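You operate a simulated robot arm through the tools that you are given. There is no shell and no other tool. Be economical: measure what you need, move in short steps, check, and stop when the job is done.

You run a simulated robot arm. Do the job below in one go: nothing can be reset, and whatever is moved stays where it is left.

JOB
Put the brass fitting that says "D5" from the top of the valve four cart on top of the red cartridge. Put the 10 mm clean muffler from the top of the grey stand on top of the grey end block and the 8 mm clean muffler on the work bench top. Put the black bolt on the top of the grey parts cart away on the top of the right tool cabinet. Take the elbow from the top of the grey stand and put it on the work bench top. Put two of the yellow plugs from the top of the grey stand on the low shelf of the right rack. The order is free. Set down upright: clean muffler, black bolt, yellow plug.

It is judged by the outcome, as a careful person would: the job done as asked, and still so three seconds after it is handed in. It fails if anything else is knocked over, pushed out of place, dropped, spilled or broken.

ROBOT AND FRAMES
A 7-joint arm with a two-finger parallel gripper on a trunk, on a base that drives. Base frame: it is fixed to the floor where the robot stands at the start and does not move with it; the origin is under the middle of the robot, x ahead of it, y to its left, z up; the surface under the hand at the start is at about z = 660. Units: mm, rad, N and s.
Its first joint turns from -2.897 to 2.897 rad. Places, roughly: black bolt (4x3x9 cm) [-1600, -200, 900]; brass fitting [500, 0, 750]; clean muffler [-2250, 0, 750]; elbow (5x5x3 cm) [-2100, 0, 700]; grey end block (8x8x3 cm) [-2300, -300, 700]; low shelf of the right rack [-5000, 2500, 700]; red cartridge [750, 0, 750]; top of the right tool cabinet [300, -4800, 900]; work bench top [-3100, 1500, 800]; yellow plug (4x4x6 cm) [-2100, -300, 700]. Payload 1.57 kg.
The TCP is the grasp point between the finger pads, 30 mm short of the fingertips. In the tool frame z runs along the fingers and y along their closing line. Largest opening 80 mm; finger width 17, thickness 12; the body of the gripper, 40 by 82 mm, starts 80 mm behind the TCP.
Orientation is that of the tool frame in the base frame, as a unit quaternion [x, y, z, w]. With the fingers straight down and closing along the base's y, the tool's x points along the base's -x, its y along +y and its z along -z.

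CONTROLS
- The arm moves only by the tool drive_tool. Its arguments are lists of equal length, an entry for each row: "slide": the shift along the base's x, y, z in m, a list of three; "delta_rot": the turn, a rotation vector about the base's x, y, z in rad, a list of three; "gripper": the gripper command, from -1 (fully open) to 1 (shut), values between in proportion. In form: {"slide": [[tx, ty, tz], ...], "delta_rot": [[ax, ay, az], ...], "gripper": [gripper, ...]}. A call has 1 to 12 rows; each row is the pose to reach, as a shift and turn from the pose commanded when the call began. Each row takes 0.2 s and may step no farther than 50 mm and 0.15 rad from the row before; otherwise, or with a gripper value out of range, the whole call is refused. A pose out of reach is approached as far as the arm can. The call stops where the force on the tool passes 40 N (or 10 N more than at its start, if that is more) or the arm is blocked; 0.2 s more then pass. The fingers move at their own pace (about 153 mm/s each) and stop on an object; they squeeze with about 33 N. The grip force told is the motor's: it shows also when the fingers shut on nothing. Time passes only in rows, and 0.2 s behind the last, so rows that repeat a pose let the fingers close. It gives the time, the measured TCP pose, the force on the tool (base axes), the opening and the grip force at its end, in the units of the frame above (readings bear some noise), with the torque about the TCP (base axes, N m) and any sound that the robot's microphone picked up, and new pictures: "pictures" is both (left out), scene, wrist or none.
- Cameras (640 x 400 px; columns grow to the right, rows downward): "scene" is now at [2.4, 171.2, 1369]; the picture's right is [-0.21, -0.98, 0.00], its down [-0.56, 0.12, -0.82] and it looks along [0.80, -0.17, -0.58] (base axes); focal length 292 px, centre (320, 200). "wrist" rides on the gripper at [72, -7, -122] in the tool frame; the picture's right is [0.09, 1.00, 0.00], its down [-0.84, 0.08, -0.54] and it looks along [-0.54, 0.05, 0.84] (tool axes); focal length 238 px, centre (320, 200). There is no depth. A picture from a camera that has moved, and an enlarged one, comes with that camera's place and axes in the base frame and with its lens. The place of the scene camera against the robot may be out by one fixed shift of up to 18 mm in any direction.
- drive_base(legs): drives the robot by 1 to 6 legs, each [ahead, left, turn to the left] in mm, mm and rad, along the robot's own axes; the way and the turn of a leg run together, so that a leg with both is an arc; at most 1500 mm and 3.142 rad a leg. The arm and the cameras ride along, it lands a little off, and it stops where it bumps. It gives what a move gives, and a new picture of the scene camera.
- head_to(pan, tilt): turns the head with the scene camera to pan (to the left, within 2.496 rad either way) and tilt (down, from -0.506 to 1.204), counted from straight ahead of the robot. It gives what a move gives, and a new picture of the scene camera.
- inspect(camera, box): a new picture of the part [left, top, right, bottom] of that camera's present view, enlarged. No time passes.
- job_done(): hands the job in; it is judged then, once.

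Go step by step. Nothing tells you exact positions but the pictures and the camera data: compare them with the known pose of the tool, close in by small moves and look again before you grip or let go. The budget is 207 turns and 260 pictures, counting those below and the enlarged ones. Unless the task says otherwise, let go and move clear before handing in.

The tools are called after ">>>" as a command line: name --argument value ..., lists and objects as JSON in quotes. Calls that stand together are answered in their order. drive_tool: Moves the arm, as the interface text tells. Its arguments: {"type":"object","properties":{"slide":{"type":"array","items":{"type":"array","items":{"type":"number"}}},"delta_rot":{"type":"array","items":{"type":"array","items":{"type":"number"}}},"gripper":{"type":"array","items":{"type":"number"}},"pictures":{"type":"string","enum":["both","scene","wrist","none"]}},"required":["slide","delta_rot","gripper"]} The other tools are called the same way: drive_base (legs) drives the base; head_to (pan, tilt) turns the head that bears the scene camera; inspect (camera, box) takes an enlarged picture of a part of a camera's view; job_done () hands the job in.

At the start:

```text
t: 0.0
ee_pos: [623.8, 70.2, 989.4]
tcp_rot: [0.0, 1.0, 0.0, 0.0]
wrist_force: [-0.8, -0.3, -0.1]
torque: [-0.02, -0.05, 0.01]
finger_gap: 80.0
grasp_force: 0.1
robot x, y, heading: [-0.5, 0.5, 0.002]
head pan, tilt: [-0.215, 0.616]
```

scene: 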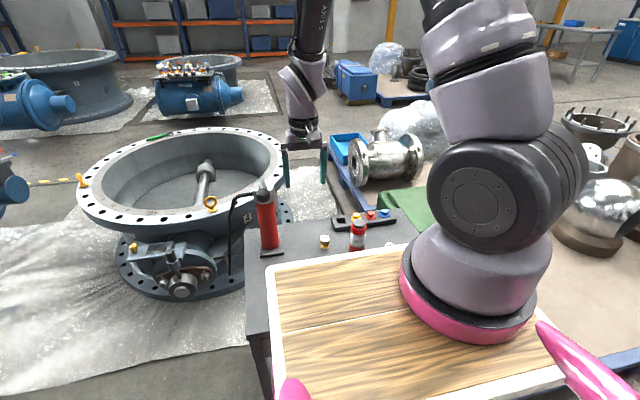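
wrist: 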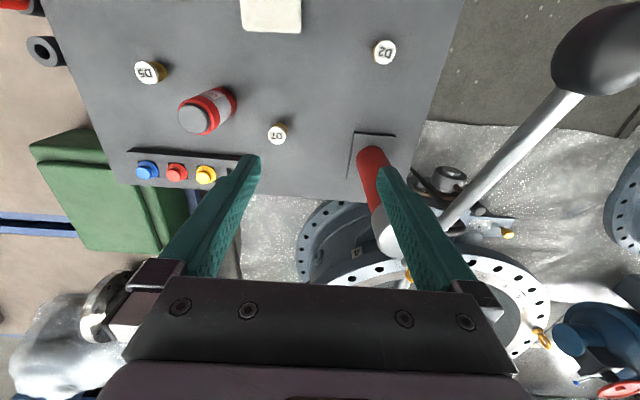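

I see the valve cart with three lettered fittings, a red cylinder with a grey cap and a taller red object. I'll enlarge both views to identify them before moving.

>>> inspect --camera "wrist" --box '[60, 0, 460, 250]'

>>> inspect --camera "scene" --box '[220, 170, 440, 310]'

```text
1.60 times, centred on (260, 125) of wrist
camera zoom: at [551.0, 63.5, 1110.2], right [-0.09, 1.0, 0.0], down [0.84, 0.08, 0.54], along [0.54, 0.05, -0.84], focal length 381 px, centre (416, 320)
```

zoom: 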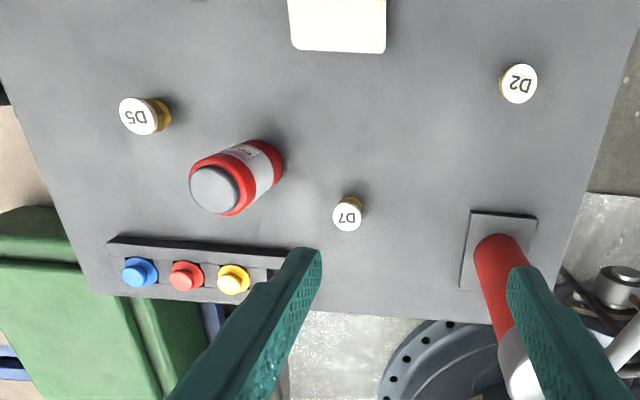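

```text
2.86 times, centred on (330, 240) of scene
camera zoom: at [2.4, 171.2, 1369.0], right [-0.21, -0.98, 0.0], down [-0.56, 0.12, -0.82], along [0.8, -0.17, -0.58], focal length 835 px, centre (291, 86)
```

zoom: 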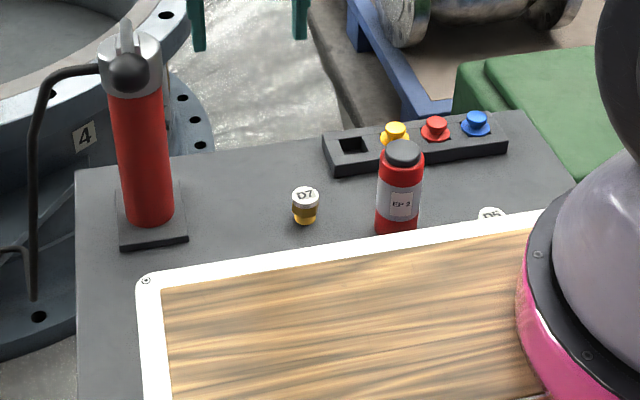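

EP2 is the red cartridge, at about [650, -100] with its top near z 775. D5 is at about [609, -204] with its top near 693, so I move above D5 and look again.

>>> drive_tool --slide '[[0, -0.045, -0.02], [-0.005, -0.09, -0.045], [-0.01, -0.135, -0.07], [-0.015, -0.18, -0.09], [-0.015, -0.225, -0.11], [-0.015, -0.274, -0.13], [-0.015, -0.274, -0.13]]' --delta_rot '[[0, 0, 0], [0, 0, 0], [0, 0, 0], [0, 0, 0], [0, 0, 0], [0, 0, 0], [0, 0, 0]]' --gripper '[-1, -1, -1, -1, -1, -1, -1]'

```text
refused: row 2 steps farther than a row can; nothing moved
```

I shorten the steps so that each row stays under 50 mm.

>>> drive_tool --slide '[[0, -0.04, -0.02], [-0.005, -0.08, -0.04], [-0.01, -0.12, -0.06], [-0.015, -0.16, -0.08], [-0.015, -0.2, -0.1], [-0.015, -0.24, -0.12], [-0.015, -0.274, -0.135], [-0.015, -0.274, -0.135]]' --delta_rot '[[0, 0, 0], [0, 0, 0], [0, 0, 0], [0, 0, 0], [0, 0, 0], [0, 0, 0], [0, 0, 0], [0, 0, 0]]' --gripper '[-1, -1, -1, -1, -1, -1, -1, -1]'

```text
t: 1.8
ee_pos: [610.2, -203.0, 854.6]
tcp_rot: [-0.001, 1.0, -0.001, 0.001]
wrist_force: [-0.7, -0.1, 0.3]
torque: [-0.01, 0.01, -0.01]
finger_gap: 80.0
grasp_force: 0.1
robot x, y, heading: [-0.7, -0.6, -0.001]
head pan, tilt: [-0.215, 0.616]
camera scene: at [2.4, 171.2, 1369.0], right [-0.21, -0.98, 0.0], down [-0.56, 0.12, -0.82], along [0.8, -0.17, -0.58], focal length 292 px, centre (320, 200)
camera wrist: at [536.6, -209.6, 977.0], right [-0.09, 1.0, 0.0], down [0.84, 0.08, 0.54], along [0.54, 0.05, -0.84], focal length 238 px, centre (320, 200)
```

scene: 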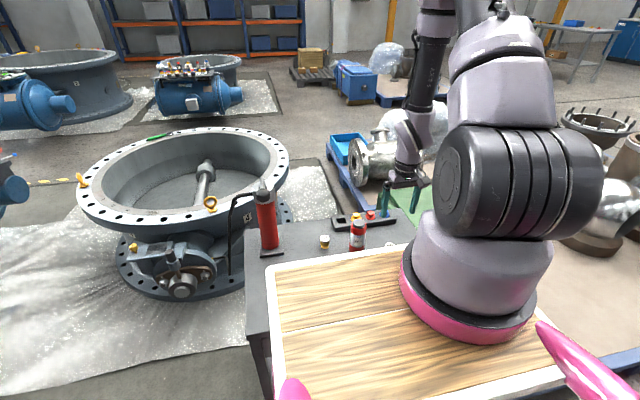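
wrist: 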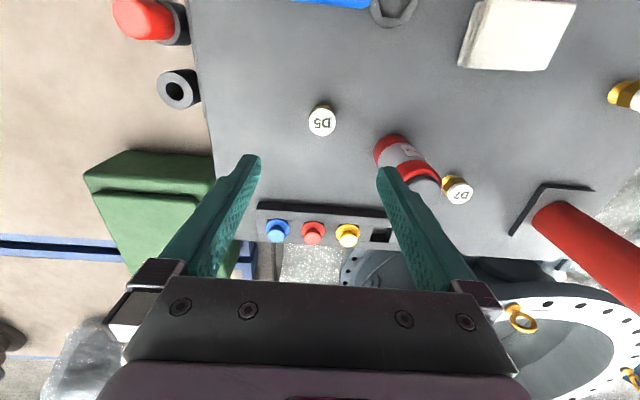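

D5 sits at about [610, -201], which agrees with the first estimate. I descend over it with the fingers partly open.

>>> drive_tool --slide '[[0, 0.002, -0.04], [0, 0.002, -0.08], [0, 0.002, -0.12], [0, 0.002, -0.145], [0, 0.002, -0.158], [0, 0.002, -0.158], [0, 0.002, -0.158], [0, 0.002, -0.158]]' --delta_rot '[[0, 0, 0], [0, 0, 0], [0, 0, 0], [0, 0, 0], [0, 0, 0], [0, 0, 0], [0, 0, 0], [0, 0, 0]]' --gripper '[-0.4, -0.4, -0.4, -0.4, -0.4, -0.4, 1, 1]' --pictures "wrist"

```text
t: 3.6
ee_pos: [607.7, -200.5, 696.9]
tcp_rot: [0.0, 1.0, 0.0, 0.0]
wrist_force: [-0.8, -0.5, -0.7]
torque: [0.0, 0.02, 0.0]
finger_gap: 31.6
grasp_force: 33.2
robot x, y, heading: [-1.5, 3.6, 0.002]
head pan, tilt: [-0.215, 0.616]
camera wrist: at [535.1, -208.4, 818.2], right [-0.09, 1.0, 0.0], down [0.84, 0.08, 0.54], along [0.54, 0.05, -0.84], focal length 238 px, centre (320, 200)
```

wrist: 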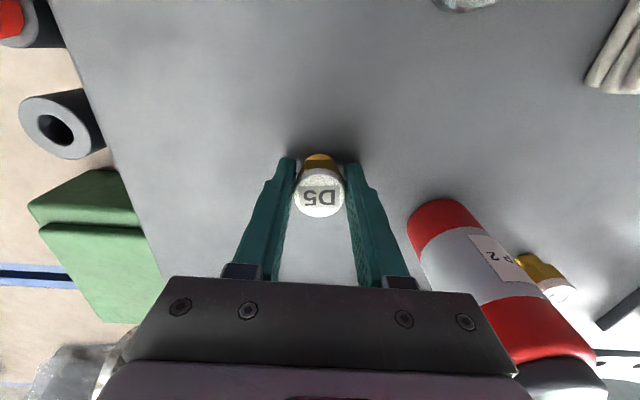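

D5 is gripped, with a gap of 31.6 mm. I lift it and hover near the cartridge to measure it again.

>>> drive_tool --slide '[[0, 0, 0.045], [0, 0, 0.09], [0, 0, 0.135], [0, 0, 0.18], [0, 0, 0.2], [0.0, 0.04, 0.2], [0.0, 0.06, 0.2], [0.0, 0.06, 0.2]]' --delta_rot '[[0, 0, 0], [0, 0, 0], [0, 0, 0], [0, 0, 0], [0, 0, 0], [0, 0, 0], [0, 0, 0], [0, 0, 0]]' --gripper '[1, 1, 1, 1, 1, 1, 1, 1]' --pictures "wrist"

>>> inspect --camera "wrist" --box '[240, 60, 480, 210]'

```text
t: 5.4
ee_pos: [609.8, -140.8, 894.4]
tcp_rot: [0.0, 1.0, 0.0, 0.001]
wrist_force: [-0.6, 0.1, -1.0]
torque: [-0.01, 0.01, -0.04]
finger_gap: 31.4
grasp_force: 33.3
robot x, y, heading: [1.3, 0.8, 0.001]
head pan, tilt: [-0.215, 0.616]
camera wrist: at [537.3, -148.6, 1017.0], right [-0.09, 1.0, 0.0], down [0.84, 0.08, 0.54], along [0.54, 0.05, -0.84], focal length 238 px, centre (320, 200)
```

wrist: 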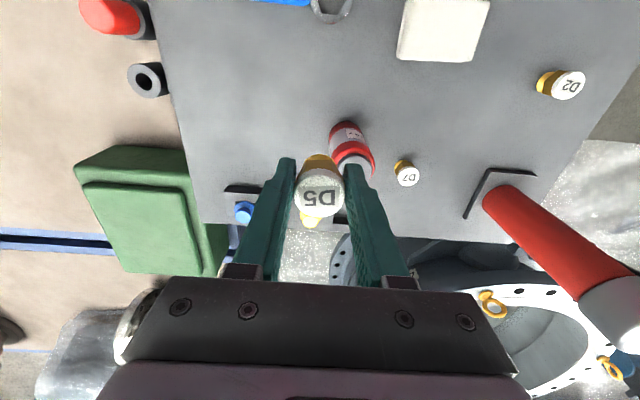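

```text
2.67 times, centred on (360, 135) of wrist
camera zoom: at [537.3, -148.6, 1017.0], right [-0.09, 1.0, 0.0], down [0.84, 0.08, 0.54], along [0.54, 0.05, -0.84], focal length 636 px, centre (213, 373)
```

zoom: 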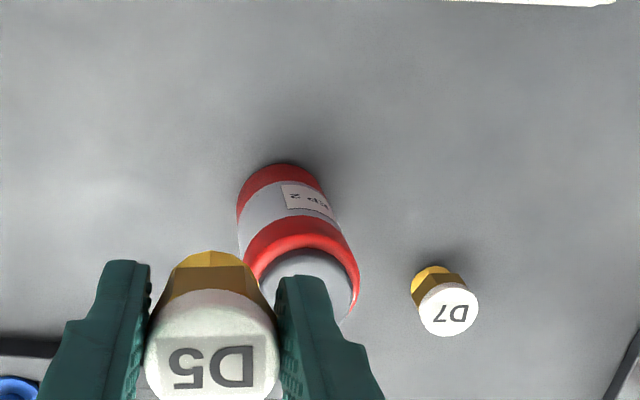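

The cap centre triangulates to about [648, -99, 781] and it is 37 mm across. I move over it and come down to just above it.

>>> drive_tool --slide '[[0.02, 0.02, 0], [0.0375, 0.0413, 0], [0.0375, 0.0413, -0.03], [0.0375, 0.0413, -0.06], [0.0375, 0.0413, -0.066], [0.0375, 0.0413, -0.066]]' --delta_rot '[[0, 0, 0], [0, 0, 0], [0, 0, 0], [0, 0, 0], [0, 0, 0], [0, 0, 0]]' --gripper '[1, 1, 1, 1, 1, 1]'

>>> inspect --camera "scene" --box '[280, 160, 440, 260]'

>>> inspect --camera "wrist" --box '[240, 100, 400, 220]'

```text
t: 6.8
ee_pos: [646.3, -101.5, 828.6]
tcp_rot: [0.001, 1.0, 0.0, 0.001]
wrist_force: [0.0, 0.6, -1.1]
torque: [0.0, 0.01, 0.01]
finger_gap: 31.9
grasp_force: 32.9
robot x, y, heading: [-0.8, -0.4, -0.001]
head pan, tilt: [-0.215, 0.616]
camera scene: at [2.4, 171.2, 1369.0], right [-0.21, -0.98, 0.0], down [-0.56, 0.12, -0.82], along [0.8, -0.17, -0.58], focal length 292 px, centre (320, 200)
camera wrist: at [573.5, -107.7, 950.6], right [-0.09, 1.0, 0.0], down [0.84, 0.08, 0.54], along [0.54, 0.05, -0.84], focal length 238 px, centre (320, 200)
```

scene: 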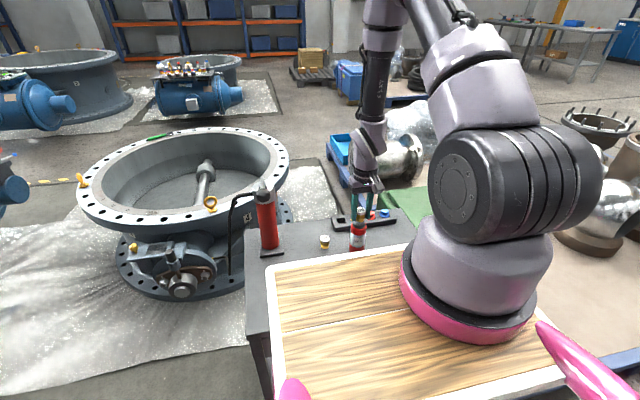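
wrist: 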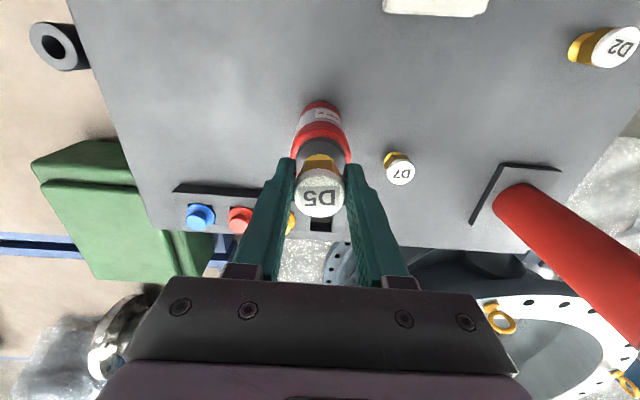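

```text
4.00 times, centred on (360, 210) of scene
camera zoom: at [2.4, 171.2, 1369.0], right [-0.21, -0.98, 0.0], down [-0.56, 0.12, -0.82], along [0.8, -0.17, -0.58], focal length 1169 px, centre (160, 160)
```

zoom: 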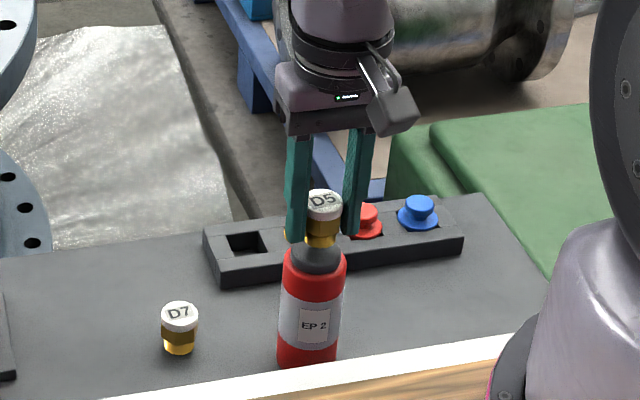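

```text
3.33 times, centred on (320, 160) of wrist
camera zoom: at [573.5, -107.7, 950.6], right [-0.09, 1.0, 0.0], down [0.84, 0.08, 0.54], along [0.54, 0.05, -0.84], focal length 794 px, centre (320, 333)
```

zoom: 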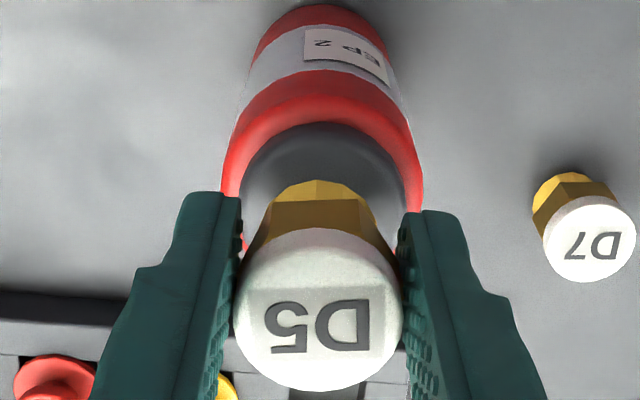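

The fitting is well centred over the cap. I lower it in small steps and watch the force.

>>> drive_tool --slide '[[0, 0.001, -0.004], [0, 0.001, -0.008], [0, 0.001, -0.008]]' --delta_rot '[[0, 0, 0], [0, 0, 0], [0, 0, 0]]' --gripper '[1, 1, 1]' --pictures "none"

>>> inspect --camera "scene" --box '[320, 190, 400, 240]'

```text
t: 7.6
ee_pos: [647.1, -100.0, 820.6]
tcp_rot: [0.0, 1.0, 0.0, 0.001]
wrist_force: [-0.3, 0.1, -1.1]
torque: [-0.02, -0.06, -0.02]
finger_gap: 32.1
grasp_force: 33.2
robot x, y, heading: [0.6, -1.9, 0.0]
head pan, tilt: [-0.215, 0.616]
```

```text
8.00 times, centred on (360, 215) of scene
camera zoom: at [2.4, 171.2, 1369.0], right [-0.21, -0.98, 0.0], down [-0.56, 0.12, -0.82], along [0.8, -0.17, -0.58], focal length 2338 px, centre (0, 80)
```

zoom: 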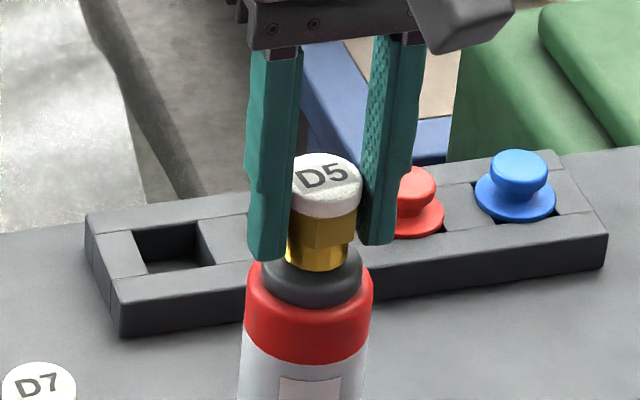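

It is nearly touching, so I continue in 1 mm steps.

>>> drive_tool --slide '[[0, 0.0, -0.001], [0, 0.0, -0.002], [0, 0.0, -0.003], [0, 0.0, -0.003]]' --delta_rot '[[0, 0, 0], [0, 0, 0], [0, 0, 0], [0, 0, 0]]' --gripper '[1, 1, 1, 1]' --pictures "none"

>>> inspect --camera "scene" --box '[320, 190, 400, 240]'

```text
t: 8.6
ee_pos: [646.1, -99.2, 818.2]
tcp_rot: [0.001, 1.0, 0.001, 0.001]
wrist_force: [0.1, -0.1, -1.7]
torque: [-0.01, 0.01, 0.02]
finger_gap: 31.6
grasp_force: 33.1
robot x, y, heading: [-2.0, 0.1, 0.0]
head pan, tilt: [-0.215, 0.616]
```

```text
8.00 times, centred on (360, 215) of scene
camera zoom: at [2.4, 171.2, 1369.0], right [-0.21, -0.98, 0.0], down [-0.56, 0.12, -0.82], along [0.8, -0.17, -0.58], focal length 2338 px, centre (0, 80)
```

zoom: 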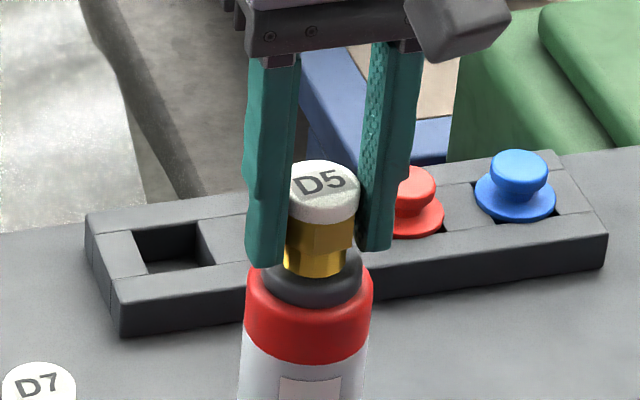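

There is no contact yet, so I go a little further.

>>> drive_tool --slide '[[0, 0.0, -0.001], [0, 0.0, -0.002], [0, 0.0, -0.003], [0, 0.0, -0.003]]' --delta_rot '[[0, 0, 0], [0, 0, 0], [0, 0, 0], [0, 0, 0]]' --gripper '[1, 1, 1, 1]' --pictures "none"

>>> inspect --camera "scene" --box '[320, 190, 400, 240]'

```text
t: 9.6
ee_pos: [646.7, -98.8, 816.6]
tcp_rot: [0.0, 1.0, 0.001, 0.001]
wrist_force: [0.6, -2.2, 31.3]
torque: [-0.03, -0.2, -0.05]
finger_gap: 32.0
grasp_force: 32.9
robot x, y, heading: [2.0, -0.5, -0.003]
head pan, tilt: [-0.215, 0.616]
```

```text
8.00 times, centred on (360, 215) of scene
camera zoom: at [1.5, 171.2, 1369.0], right [-0.21, -0.98, 0.0], down [-0.56, 0.12, -0.82], along [0.8, -0.17, -0.58], focal length 2338 px, centre (0, 80)
```

zoom: 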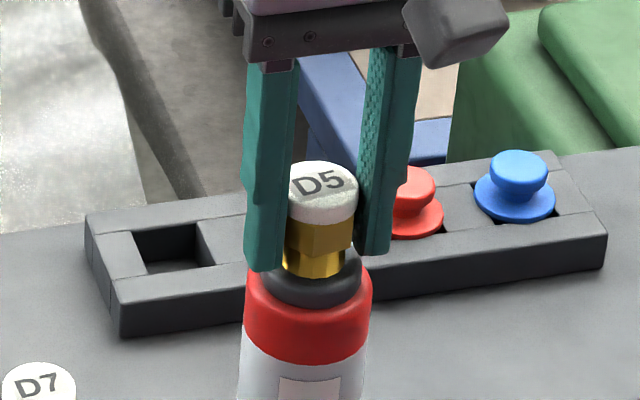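

Contact shows at about 31 N. I ease up 1 mm, open gently and lift clear.

>>> drive_tool --slide '[[0, 0.0, 0.001], [0, 0, 0.001], [0, 0.0, 0.001], [0, 0.0, 0.001], [0, 0.0, 0.001]]' --delta_rot '[[0, 0, 0], [0, 0, 0], [0, 0, 0], [0, 0, 0], [0, 0, 0]]' --gripper '[1, 0.1, 0, -0.1, -0.3]' --pictures "none"

>>> inspect --camera "scene" --box '[320, 190, 400, 240]'

```text
t: 10.8
ee_pos: [646.4, -98.6, 815.8]
tcp_rot: [0.0, 1.0, 0.0, 0.001]
wrist_force: [-0.7, 0.1, -0.5]
torque: [0.03, 0.03, -0.01]
finger_gap: 52.2
grasp_force: 0.0
robot x, y, heading: [-4.2, -2.8, 0.001]
head pan, tilt: [-0.215, 0.616]
```

```text
8.00 times, centred on (360, 215) of scene
camera zoom: at [2.4, 171.2, 1369.0], right [-0.21, -0.98, 0.0], down [-0.56, 0.12, -0.82], along [0.8, -0.17, -0.58], focal length 2338 px, centre (0, 80)
```

zoom: 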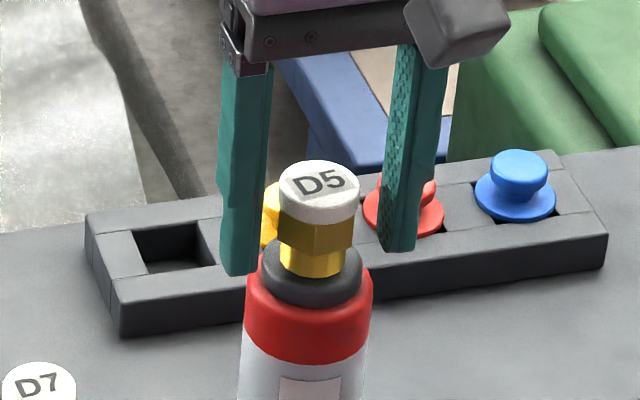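

D5 stands on the cartridge. I lift clear and look around for the next stations.

>>> drive_tool --slide '[[0, 0, 0.04], [0, 0, 0.085], [0, 0, 0.13], [0, 0, 0.175], [0, 0, 0.2], [-0.045, 0.0, 0.2], [-0.09, 0, 0.2], [-0.135, 0, 0.2], [-0.18, 0, 0.2]]' --delta_rot '[[0, 0, 0], [0, 0, 0], [0, 0, 0], [0, 0, 0], [0, 0, 0], [0, 0, 0], [0, 0, 0], [0, 0, 0], [0, 0, 0]]' --gripper '[-0.3, -0.5, -0.5, -0.5, -0.5, -0.5, -0.5, -0.5, -0.5]' --pictures "wrist"

>>> head_to --pan 2.4 --tilt 0.4

>>> head_to --pan -2.4 --tilt 0.4

```text
t: 12.8
ee_pos: [530.0, -102.9, 1030.9]
tcp_rot: [-0.001, 1.0, 0.0, 0.0]
wrist_force: [1.1, -0.3, -0.5]
torque: [-0.02, 0.03, -0.05]
finger_gap: 60.0
grasp_force: 0.0
out of reach, approached as far as the arm can: row 8, 9
robot x, y, heading: [-0.6, -1.2, 0.001]
head pan, tilt: [-0.215, 0.616]
camera wrist: at [456.6, -109.6, 1151.3], right [-0.09, 1.0, 0.0], down [0.84, 0.08, 0.54], along [0.54, 0.05, -0.84], focal length 238 px, centre (320, 200)
```

wrist: 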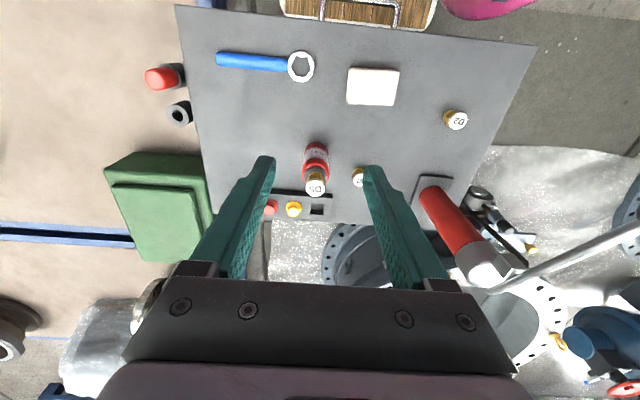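

```text
t: 15.1
ee_pos: [529.7, -102.3, 1028.5]
tcp_rot: [0.001, 1.0, 0.0, 0.0]
wrist_force: [-0.4, 0.8, 0.2]
torque: [0.03, 0.02, 0.02]
finger_gap: 59.8
grasp_force: 0.1
robot x, y, heading: [-1.4, -1.3, 0.002]
head pan, tilt: [2.4, 0.4]
camera scene: at [-151.8, 252.6, 1388.5], right [0.68, 0.74, 0.0], down [0.29, -0.26, -0.92], along [-0.68, 0.62, -0.39], focal length 292 px, centre (320, 200)
```

scene: 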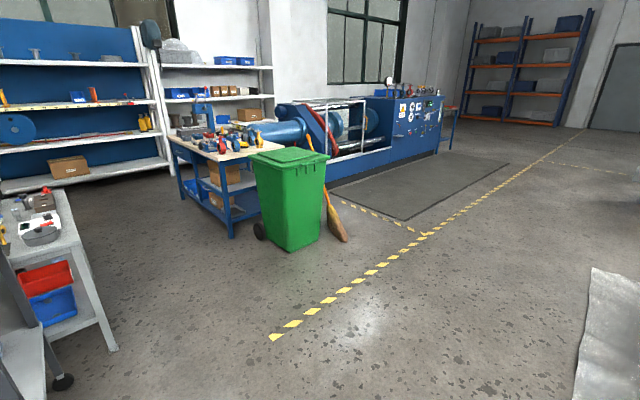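

```text
t: 18.9
ee_pos: [529.2, -102.1, 1029.6]
tcp_rot: [0.0, 1.0, 0.0, -0.001]
wrist_force: [0.0, 0.0, -0.5]
torque: [0.01, 0.0, -0.02]
finger_gap: 60.2
grasp_force: 0.1
robot x, y, heading: [-1.0, 0.7, -0.0]
head pan, tilt: [-2.4, 0.4]
camera scene: at [-151.8, 127.3, 1388.5], right [-0.68, 0.74, 0.0], down [0.29, 0.26, -0.92], along [-0.68, -0.62, -0.39], focal length 292 px, centre (320, 200)
```

scene: 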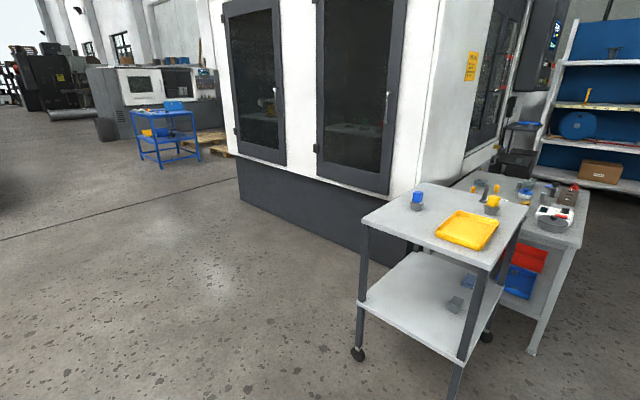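

The grey parts cart and the grey stand are behind the robot, and the bench and racks are beyond. I enlarge the cart area.

>>> inspect --camera "scene" --box '[350, 150, 610, 310]'

>>> head_to --pan -1.5 --tilt 0.3

```text
2.46 times, centred on (480, 230) of scene
camera zoom: at [-151.8, 127.3, 1388.5], right [-0.68, 0.74, 0.0], down [0.29, 0.26, -0.92], along [-0.68, -0.62, -0.39], focal length 719 px, centre (-74, 126)
```

zoom: 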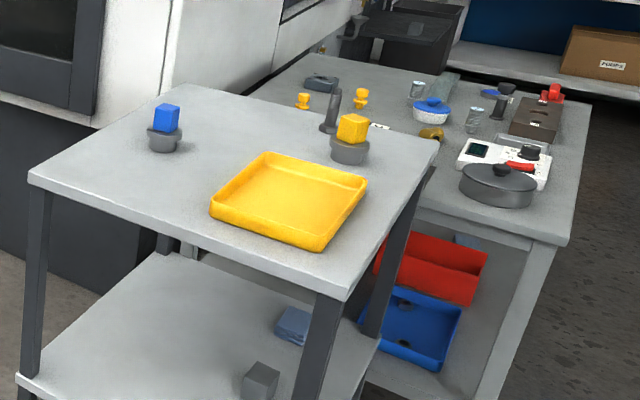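

```text
t: 20.1
ee_pos: [530.6, -102.9, 1029.6]
tcp_rot: [0.0, 1.0, 0.0, 0.0]
wrist_force: [0.8, 0.0, -0.2]
torque: [-0.01, 0.01, 0.03]
finger_gap: 59.9
grasp_force: 0.1
robot x, y, heading: [-0.0, 2.0, 0.001]
head pan, tilt: [-1.499, 0.3]
camera scene: at [-76.9, 96.8, 1397.8], right [-1.0, -0.07, 0.0], down [-0.02, 0.3, -0.96], along [0.07, -0.95, -0.3], focal length 292 px, centre (320, 200)
```

scene: 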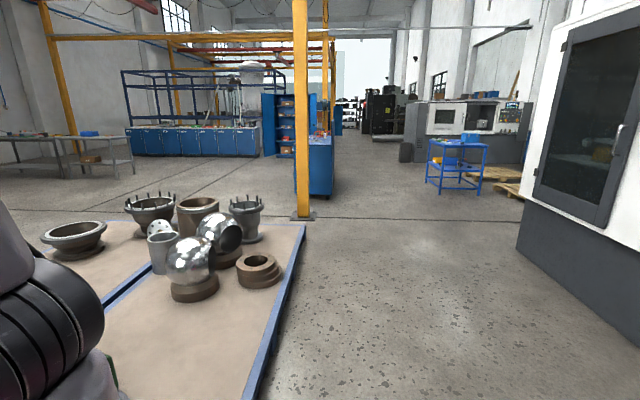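

The black bolt stands on the far part of the parts cart, at about [-1594, -152]. Before driving I look down with the head to learn the robot's own footprint.

>>> head_to --pan 0.0 --tilt 1.2

>>> head_to --pan 1.57 --tilt 1.1

>>> head_to --pan 2.49 --tilt 1.1

```text
t: 21.7
ee_pos: [530.7, -102.6, 1030.0]
tcp_rot: [0.0, 1.0, 0.0, 0.001]
wrist_force: [0.9, -0.5, -0.1]
torque: [0.0, -0.01, -0.01]
finger_gap: 60.2
grasp_force: 0.0
robot x, y, heading: [1.5, -2.9, 0.002]
head pan, tilt: [0.0, 1.201]
camera scene: at [-27.6, 189.9, 1325.7], right [0.0, -1.0, 0.0], down [-0.93, 0.0, -0.36], along [0.36, 0.0, -0.93], focal length 292 px, centre (320, 200)
```

scene: 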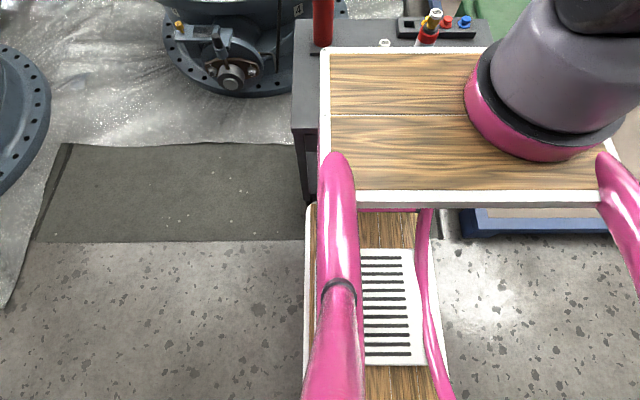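

```text
t: 23.4
ee_pos: [530.0, -101.9, 1030.2]
tcp_rot: [0.0, 1.0, 0.0, 0.0]
wrist_force: [-0.5, -0.5, -0.8]
torque: [0.01, -0.03, -0.01]
finger_gap: 59.9
grasp_force: 0.2
robot x, y, heading: [0.7, 3.0, 0.003]
head pan, tilt: [1.571, 1.1]
camera scene: at [-83.5, 253.1, 1331.7], right [1.0, 0.0, 0.0], down [0.0, -0.89, -0.45], along [0.0, 0.45, -0.89], focal length 292 px, centre (320, 200)
```

scene: 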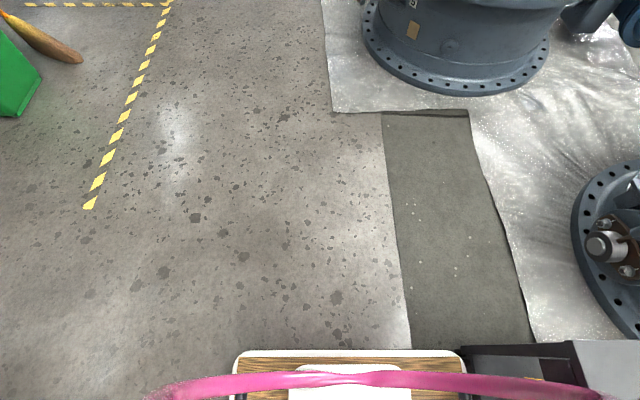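

```text
t: 24.6
ee_pos: [530.0, -102.6, 1029.3]
tcp_rot: [-0.001, 1.0, 0.0, 0.0]
wrist_force: [0.3, 0.0, 0.0]
torque: [0.0, 0.02, -0.02]
finger_gap: 60.0
grasp_force: 0.0
robot x, y, heading: [1.4, 0.1, 0.001]
head pan, tilt: [2.491, 1.1]
camera scene: at [-133.7, 228.3, 1331.7], right [0.61, 0.8, 0.0], down [0.71, -0.54, -0.45], along [-0.36, 0.28, -0.89], focal length 292 px, centre (320, 200)
```

scene: 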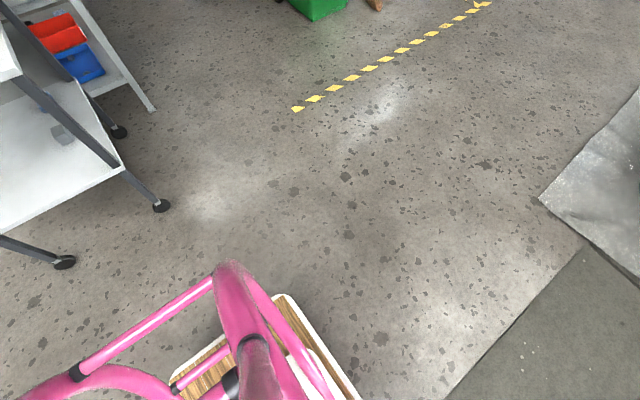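

The robot has an overhanging deck in front, so I keep generous clearance. I drive back and left, turn to face -y, then slide sideways to stand beside the parts cart at about [-1450, 620].

>>> drive_base --legs '[[-450, 0, 0], [0, 620, 0], [0, 0, -1.571], [0, -1000, 0]]'

>>> head_to --pan -0.2 --tilt 0.65

```text
t: 39.1
ee_pos: [-1566.3, 116.1, 1029.4]
tcp_rot: [0.712, 0.702, 0.0, 0.0]
wrist_force: [1.1, -0.5, -0.2]
torque: [0.01, -0.03, 0.04]
finger_gap: 60.2
grasp_force: 0.0
robot x, y, heading: [-1457.2, 649.2, -1.581]
head pan, tilt: [2.491, 1.1]
camera scene: at [-1209.9, 791.7, 1331.7], right [0.79, -0.62, 0.0], down [-0.55, -0.7, -0.45], along [0.28, 0.36, -0.89], focal length 292 px, centre (320, 200)
```

scene: 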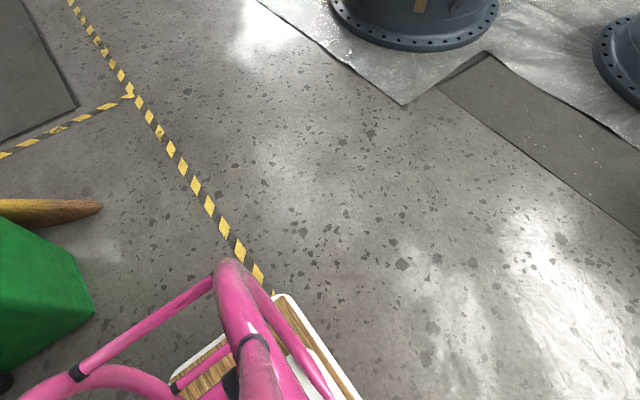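

```text
t: 41.5
ee_pos: [-1565.2, 115.9, 1028.6]
tcp_rot: [0.712, 0.702, 0.0, 0.0]
wrist_force: [0.3, 0.7, -0.7]
torque: [0.0, 0.02, -0.02]
finger_gap: 60.0
grasp_force: 0.1
robot x, y, heading: [-1460.4, 648.7, -1.581]
head pan, tilt: [-0.201, 0.649]
camera scene: at [-1267.1, 657.2, 1366.0], right [-0.98, 0.21, 0.0], down [0.13, 0.59, -0.8], along [-0.17, -0.78, -0.6], focal length 292 px, centre (320, 200)
```

scene: 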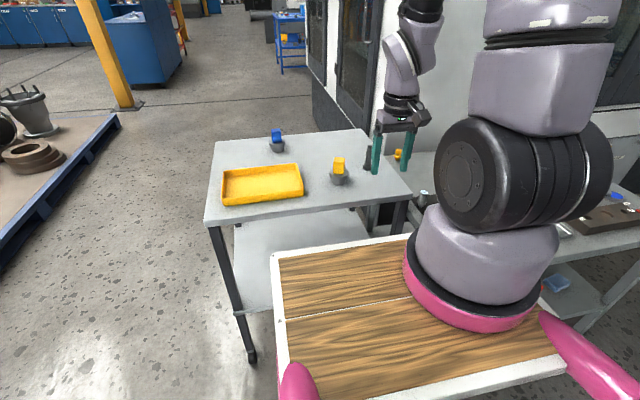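

I'm in place facing the cart. I check the wrist view for the bolt.

>>> drive_tool --slide '[[0, 0, 0]]' --delta_rot '[[0, 0, 0]]' --gripper '[-1]' --pictures "wrist"

>>> inspect --camera "scene" --box '[200, 110, 440, 260]'

```text
t: 41.9
ee_pos: [-1565.2, 115.9, 1029.7]
tcp_rot: [0.711, 0.703, 0.0, 0.0]
wrist_force: [-0.1, 0.3, -0.1]
torque: [-0.04, 0.0, 0.0]
finger_gap: 80.1
grasp_force: 0.1
robot x, y, heading: [-1454.9, 648.0, -1.584]
head pan, tilt: [-0.201, 0.649]
camera wrist: at [-1572.6, 188.1, 1151.3], right [1.0, 0.08, 0.0], down [0.07, -0.84, 0.54], along [0.04, -0.54, -0.84], focal length 238 px, centre (320, 200)
```

wrist: 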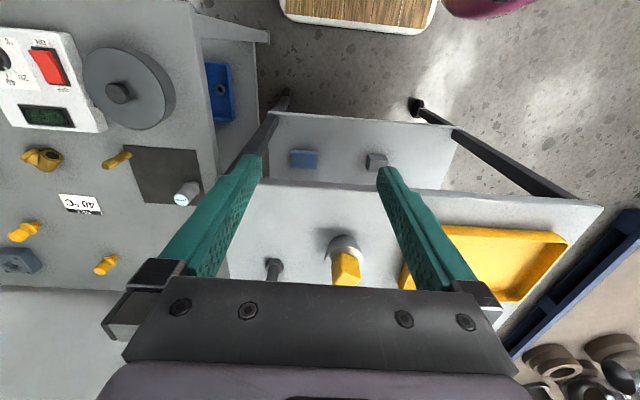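

```text
2.67 times, centred on (320, 185) of scene
camera zoom: at [-1267.2, 657.2, 1366.0], right [-0.98, 0.21, 0.0], down [0.13, 0.59, -0.8], along [-0.17, -0.78, -0.6], focal length 779 px, centre (320, 240)
```

zoom: 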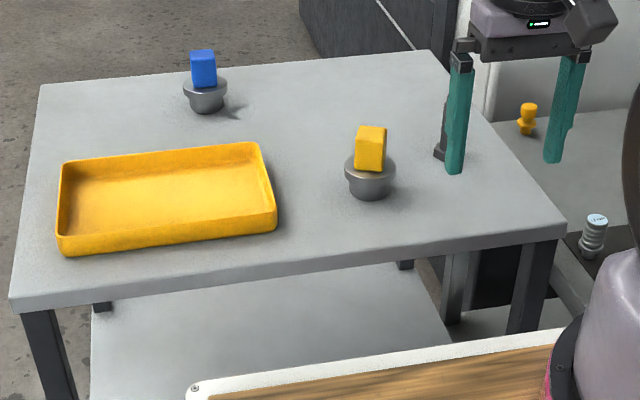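

The bolt stands on its wide head with the shank up, near [-1625, -125]. I move closer at safe height and look again.

>>> drive_tool --slide '[[-0.02, -0.045, 0], [-0.04, -0.09, 0], [-0.055, -0.13, 0], [-0.055, -0.15, 0], [-0.055, -0.15, 0]]' --delta_rot '[[0, 0, 0], [0, 0, 0], [0, 0, 0], [0, 0, 0], [0, 0, 0]]' --gripper '[-1, -1, -1, -1, -1]' --pictures "wrist"

>>> inspect --camera "wrist" --box '[240, 90, 400, 190]'

```text
t: 43.1
ee_pos: [-1621.0, -32.7, 1029.7]
tcp_rot: [0.711, 0.703, 0.0, 0.0]
wrist_force: [-0.4, -0.4, 1.1]
torque: [0.0, -0.01, 0.02]
finger_gap: 80.1
grasp_force: 0.0
robot x, y, heading: [-1454.2, 645.9, -1.583]
head pan, tilt: [-0.201, 0.649]
camera wrist: at [-1628.2, 38.7, 1150.9], right [1.0, 0.08, 0.0], down [0.07, -0.84, 0.54], along [0.04, -0.54, -0.84], focal length 238 px, centre (320, 200)
```

wrist: 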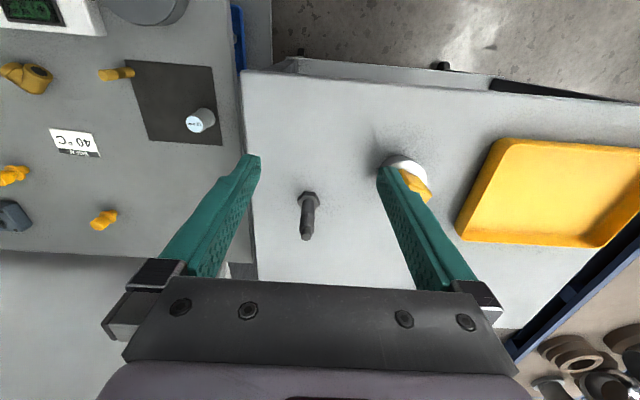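

```text
4.00 times, centred on (320, 140) of wrist
camera zoom: at [-1628.2, 38.7, 1150.9], right [1.0, 0.08, 0.0], down [0.07, -0.84, 0.54], along [0.04, -0.54, -0.84], focal length 953 px, centre (320, 440)
```

zoom: 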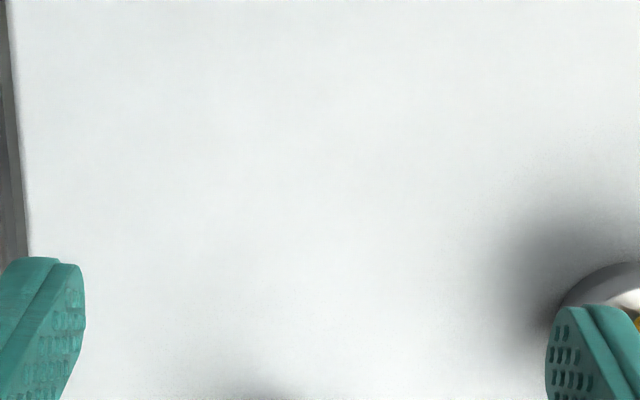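

The bolt is at about [-1631, -163], from table z ≈ 837 to its top at ≈ 927. I move over it, descend part way and check.

>>> drive_tool --slide '[[-0.005, -0.045, 0], [-0.01, -0.09, 0], [-0.01, -0.13, 0], [-0.01, -0.13, -0.03], [-0.01, -0.13, -0.06], [-0.01, -0.13, -0.06]]' --delta_rot '[[0, 0, 0], [0, 0, 0], [0, 0, 0], [0, 0, 0], [0, 0, 0], [0, 0, 0]]' --gripper '[-1, -1, -0.5, -0.5, -0.5, -0.5]' --pictures "wrist"

```text
t: 44.5
ee_pos: [-1631.4, -164.3, 970.6]
tcp_rot: [0.711, 0.703, 0.0, 0.001]
wrist_force: [0.3, -0.3, -0.6]
torque: [0.0, 0.0, 0.0]
finger_gap: 60.2
grasp_force: 0.1
robot x, y, heading: [-1457.5, 642.1, -1.585]
head pan, tilt: [-0.201, 0.649]
camera wrist: at [-1637.7, -91.5, 1091.3], right [1.0, 0.08, 0.0], down [0.07, -0.84, 0.54], along [0.04, -0.54, -0.84], focal length 238 px, centre (320, 200)
```

wrist: 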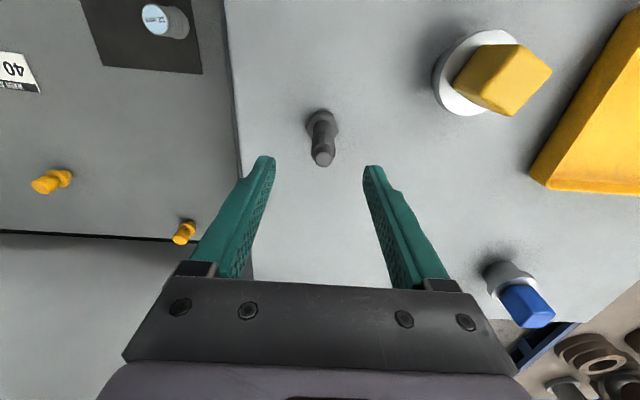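

Aligned. I descend to grip the shank.

>>> drive_tool --slide '[[0.001, 0.002, -0.035], [0.001, 0.002, -0.07], [0.001, 0.002, -0.07], [0.001, 0.002, -0.07], [0.001, 0.002, -0.07], [0.001, 0.002, -0.07]]' --delta_rot '[[0, 0, 0], [0, 0, 0], [0, 0, 0], [0, 0, 0], [0, 0, 0], [0, 0, 0]]' --gripper '[-0.5, -0.5, -0.5, 1, 1, 1]' --pictures "wrist"

```text
t: 45.9
ee_pos: [-1629.3, -161.4, 898.6]
tcp_rot: [0.711, 0.703, 0.0, -0.001]
wrist_force: [-0.8, 0.3, 1.0]
torque: [0.03, 0.13, 0.0]
finger_gap: 19.2
grasp_force: 33.0
robot x, y, heading: [-1458.0, 644.5, -1.583]
head pan, tilt: [-0.201, 0.649]
camera wrist: at [-1636.4, -89.8, 1021.2], right [1.0, 0.08, 0.0], down [0.07, -0.84, 0.54], along [0.04, -0.54, -0.84], focal length 238 px, centre (320, 200)
```

wrist: 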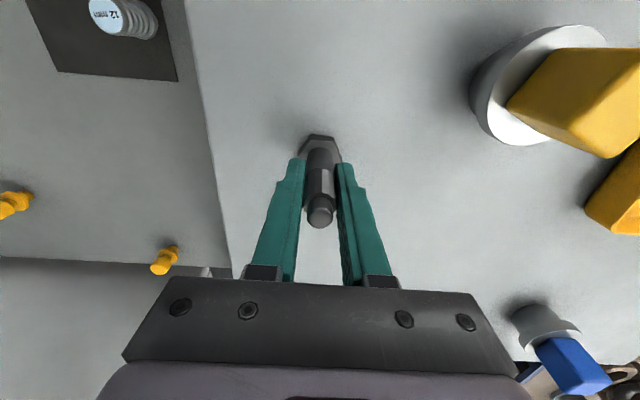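

The bolt is gripped. I lift it, tuck the arm back and drive along the aisle towards the right tool cabinet.

>>> drive_tool --slide '[[0, 0, 0.03], [0, 0, 0.075], [0, 0, 0.12], [0, 0, 0.165], [0, 0.04, 0.19], [0.02, 0.085, 0.19], [0.04, 0.13, 0.19], [0.06, 0.17, 0.19], [0.08, 0.21, 0.19], [0.09, 0.25, 0.19], [0.1, 0.26, 0.19]]' --delta_rot '[[0, 0, 0], [0, 0, 0], [0, 0, 0], [0, 0, 0], [0, 0, 0], [0, 0, 0], [0, 0, 0], [0, 0, 0], [0, 0, 0], [0, 0, 0], [0, 0, 0]]' --gripper '[1, 1, 1, 1, 1, 1, 1, 1, 1, 1, 1]' --pictures "wrist"

>>> head_to --pan 0.15 --tilt 0.35

```text
t: 48.3
ee_pos: [-1529.7, 98.8, 1089.3]
tcp_rot: [0.711, 0.703, 0.0, -0.001]
wrist_force: [-0.7, 0.1, -2.6]
torque: [0.03, -0.03, 0.01]
finger_gap: 19.0
grasp_force: 32.7
robot x, y, heading: [-1452.7, 643.7, -1.581]
head pan, tilt: [-0.201, 0.649]
camera wrist: at [-1537.1, 169.9, 1211.0], right [1.0, 0.08, 0.0], down [0.07, -0.84, 0.54], along [0.04, -0.54, -0.84], focal length 238 px, centre (320, 200)
```

wrist: 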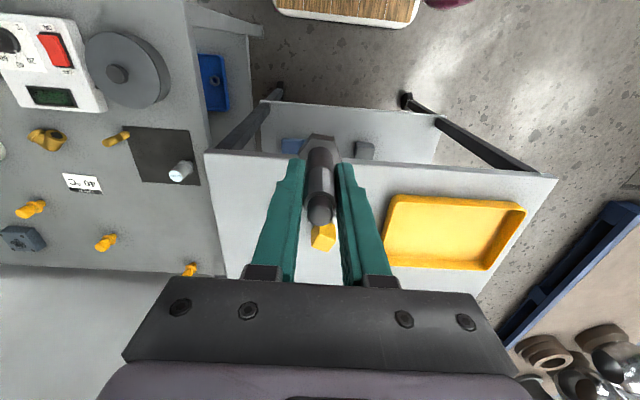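

```text
t: 49.1
ee_pos: [-1529.7, 97.0, 1089.0]
tcp_rot: [0.711, 0.703, 0.001, 0.0]
wrist_force: [0.1, -0.3, -2.5]
torque: [0.01, 0.02, 0.0]
finger_gap: 19.1
grasp_force: 33.0
robot x, y, heading: [-1455.3, 642.3, -1.587]
head pan, tilt: [0.15, 0.351]
camera scene: at [-1236.1, 649.7, 1393.0], right [-0.99, -0.14, 0.0], down [-0.05, 0.34, -0.94], along [0.13, -0.93, -0.34], focal length 292 px, centre (320, 200)
```

scene: 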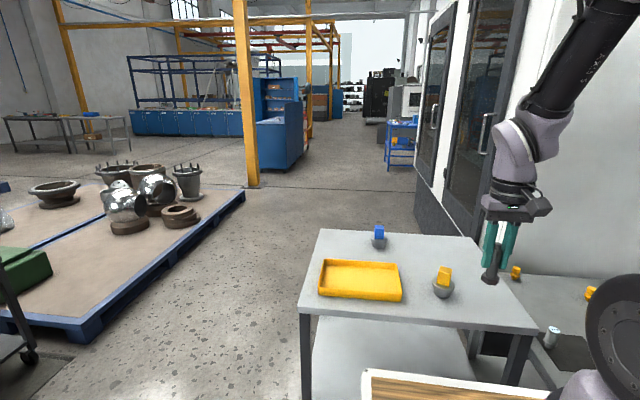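

The aisle between the parts cart and the pallet is clear. I drive along it.

>>> drive_base --legs '[[0, 1150, 0], [1400, 0, 0], [1400, 0, 0], [1300, 0, 0]]'

```text
t: 74.5
ee_pos: [-468.8, -4045.1, 1089.4]
tcp_rot: [0.714, 0.701, 0.0, 0.0]
wrist_force: [-0.1, -0.3, -2.3]
torque: [-0.01, -0.01, 0.0]
finger_gap: 19.0
grasp_force: 32.5
robot x, y, heading: [-391.3, -3501.6, -1.585]
head pan, tilt: [0.15, 0.351]
camera scene: at [-171.7, -3495.1, 1393.1], right [-0.99, -0.13, 0.0], down [-0.05, 0.34, -0.94], along [0.12, -0.93, -0.34], focal length 292 px, centre (320, 200)
```

scene: 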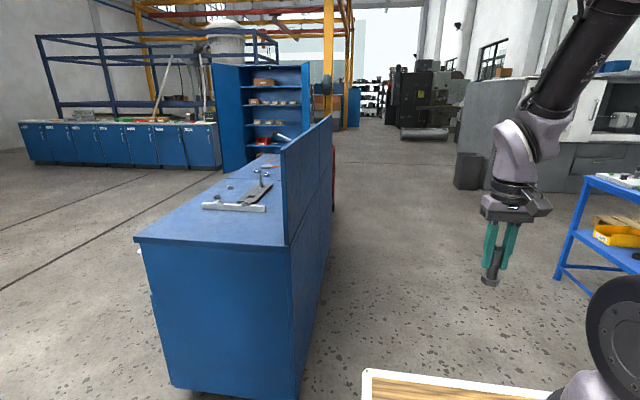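

The right tool cabinet is ahead, with its near end free. I check the yellow pillar on the left before moving over.

>>> head_to --pan 1.3 --tilt 0.6

>>> head_to --pan 0.5 --tilt 0.55

```text
t: 75.9
ee_pos: [-468.5, -4047.0, 1089.2]
tcp_rot: [0.713, 0.701, 0.001, 0.0]
wrist_force: [0.0, 0.4, -1.4]
torque: [0.0, -0.01, 0.05]
finger_gap: 19.1
grasp_force: 33.3
robot x, y, heading: [-395.3, -3501.5, -1.59]
head pan, tilt: [1.3, 0.6]
camera scene: at [-99.3, -3427.9, 1370.3], right [-0.28, -0.96, 0.0], down [-0.54, 0.16, -0.83], along [0.79, -0.23, -0.56], focal length 292 px, centre (320, 200)
```

scene: 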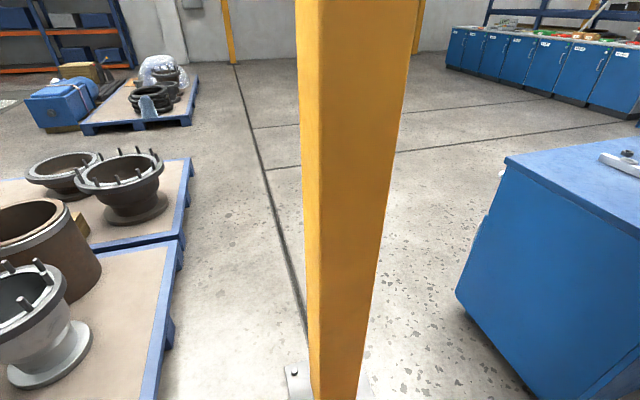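

```text
t: 77.0
ee_pos: [-468.7, -4046.0, 1089.4]
tcp_rot: [0.714, 0.7, -0.001, 0.0]
wrist_force: [0.3, 0.4, -2.3]
torque: [-0.01, -0.02, -0.02]
finger_gap: 19.0
grasp_force: 32.7
robot x, y, heading: [-391.3, -3498.9, -1.589]
head pan, tilt: [0.499, 0.55]
camera scene: at [-142.3, -3482.3, 1374.8], right [-0.89, -0.46, 0.0], down [-0.24, 0.46, -0.85], along [0.4, -0.75, -0.52], focal length 292 px, centre (320, 200)
```

scene: 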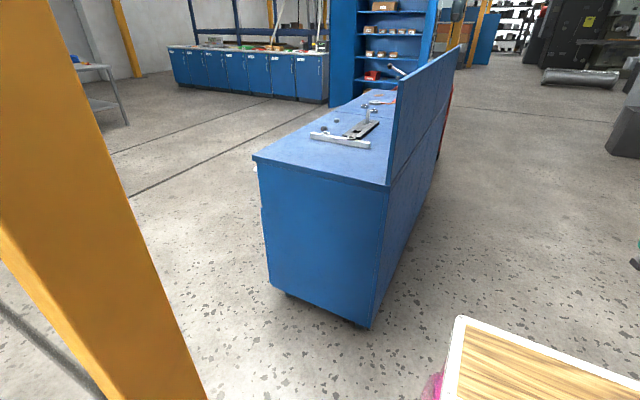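

The pillar is at about [430, -3640]. I move to about [-60, -3800], which clears it and puts the cabinet's near end within reach.

>>> drive_base --legs '[[300, 0, 0], [0, 330, 0.015]]'

>>> head_to --pan 0.2 --tilt 0.65

>>> inspect --camera "scene" --box '[80, 100, 400, 300]'

```text
t: 80.8
ee_pos: [-138.8, -4348.3, 1088.8]
tcp_rot: [0.709, 0.705, -0.001, 0.001]
wrist_force: [-0.1, 0.2, -2.1]
torque: [0.0, 0.0, 0.01]
finger_gap: 19.3
grasp_force: 32.9
robot x, y, heading: [-68.2, -3799.2, -1.577]
head pan, tilt: [0.499, 0.55]
camera scene: at [180.3, -3780.9, 1374.8], right [-0.88, -0.47, 0.0], down [-0.25, 0.46, -0.85], along [0.4, -0.75, -0.52], focal length 292 px, centre (320, 200)
```

scene: 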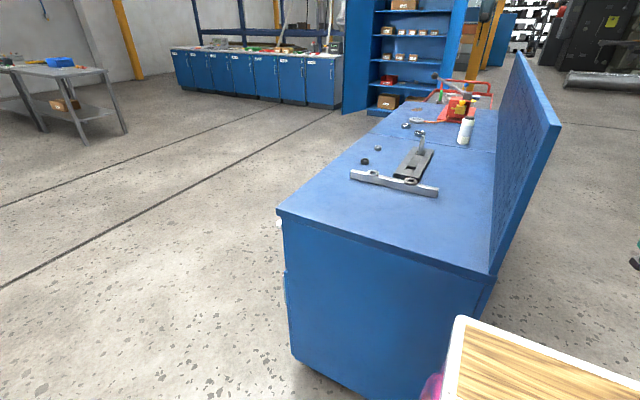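

```text
t: 81.6
ee_pos: [-138.3, -4348.4, 1089.4]
tcp_rot: [0.709, 0.705, 0.0, 0.0]
wrist_force: [0.2, 0.8, -1.9]
torque: [-0.01, 0.01, 0.02]
finger_gap: 19.4
grasp_force: 33.1
robot x, y, heading: [-70.5, -3797.3, -1.581]
head pan, tilt: [0.201, 0.649]
camera scene: at [154.6, -3787.0, 1366.1], right [-0.98, -0.2, 0.0], down [-0.12, 0.59, -0.8], along [0.16, -0.78, -0.6], focal length 292 px, centre (320, 200)
```

scene: 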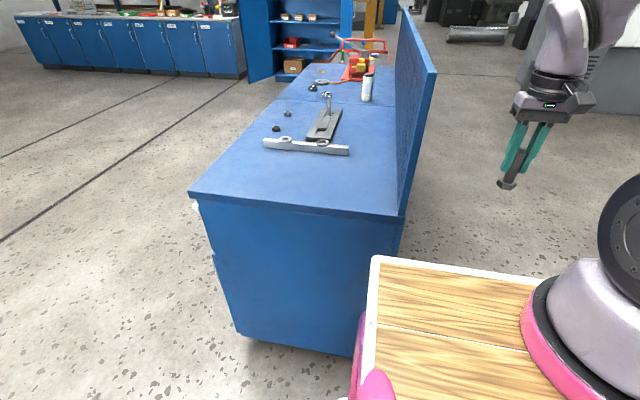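

```text
2.00 times, centred on (240, 200) of scene
camera zoom: at [154.6, -3787.0, 1366.1], right [-0.98, -0.2, 0.0], down [-0.12, 0.59, -0.8], along [0.16, -0.78, -0.6], focal length 584 px, centre (480, 200)
```

zoom: 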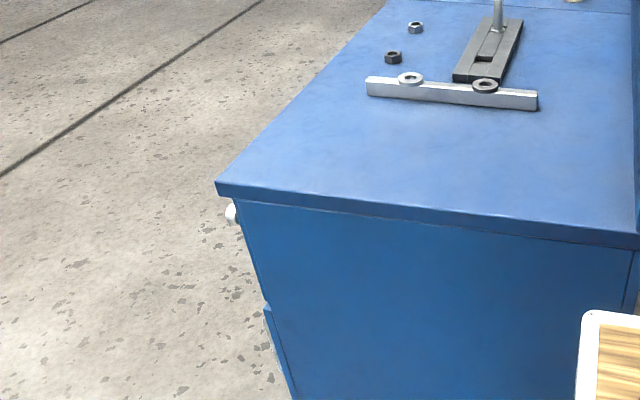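

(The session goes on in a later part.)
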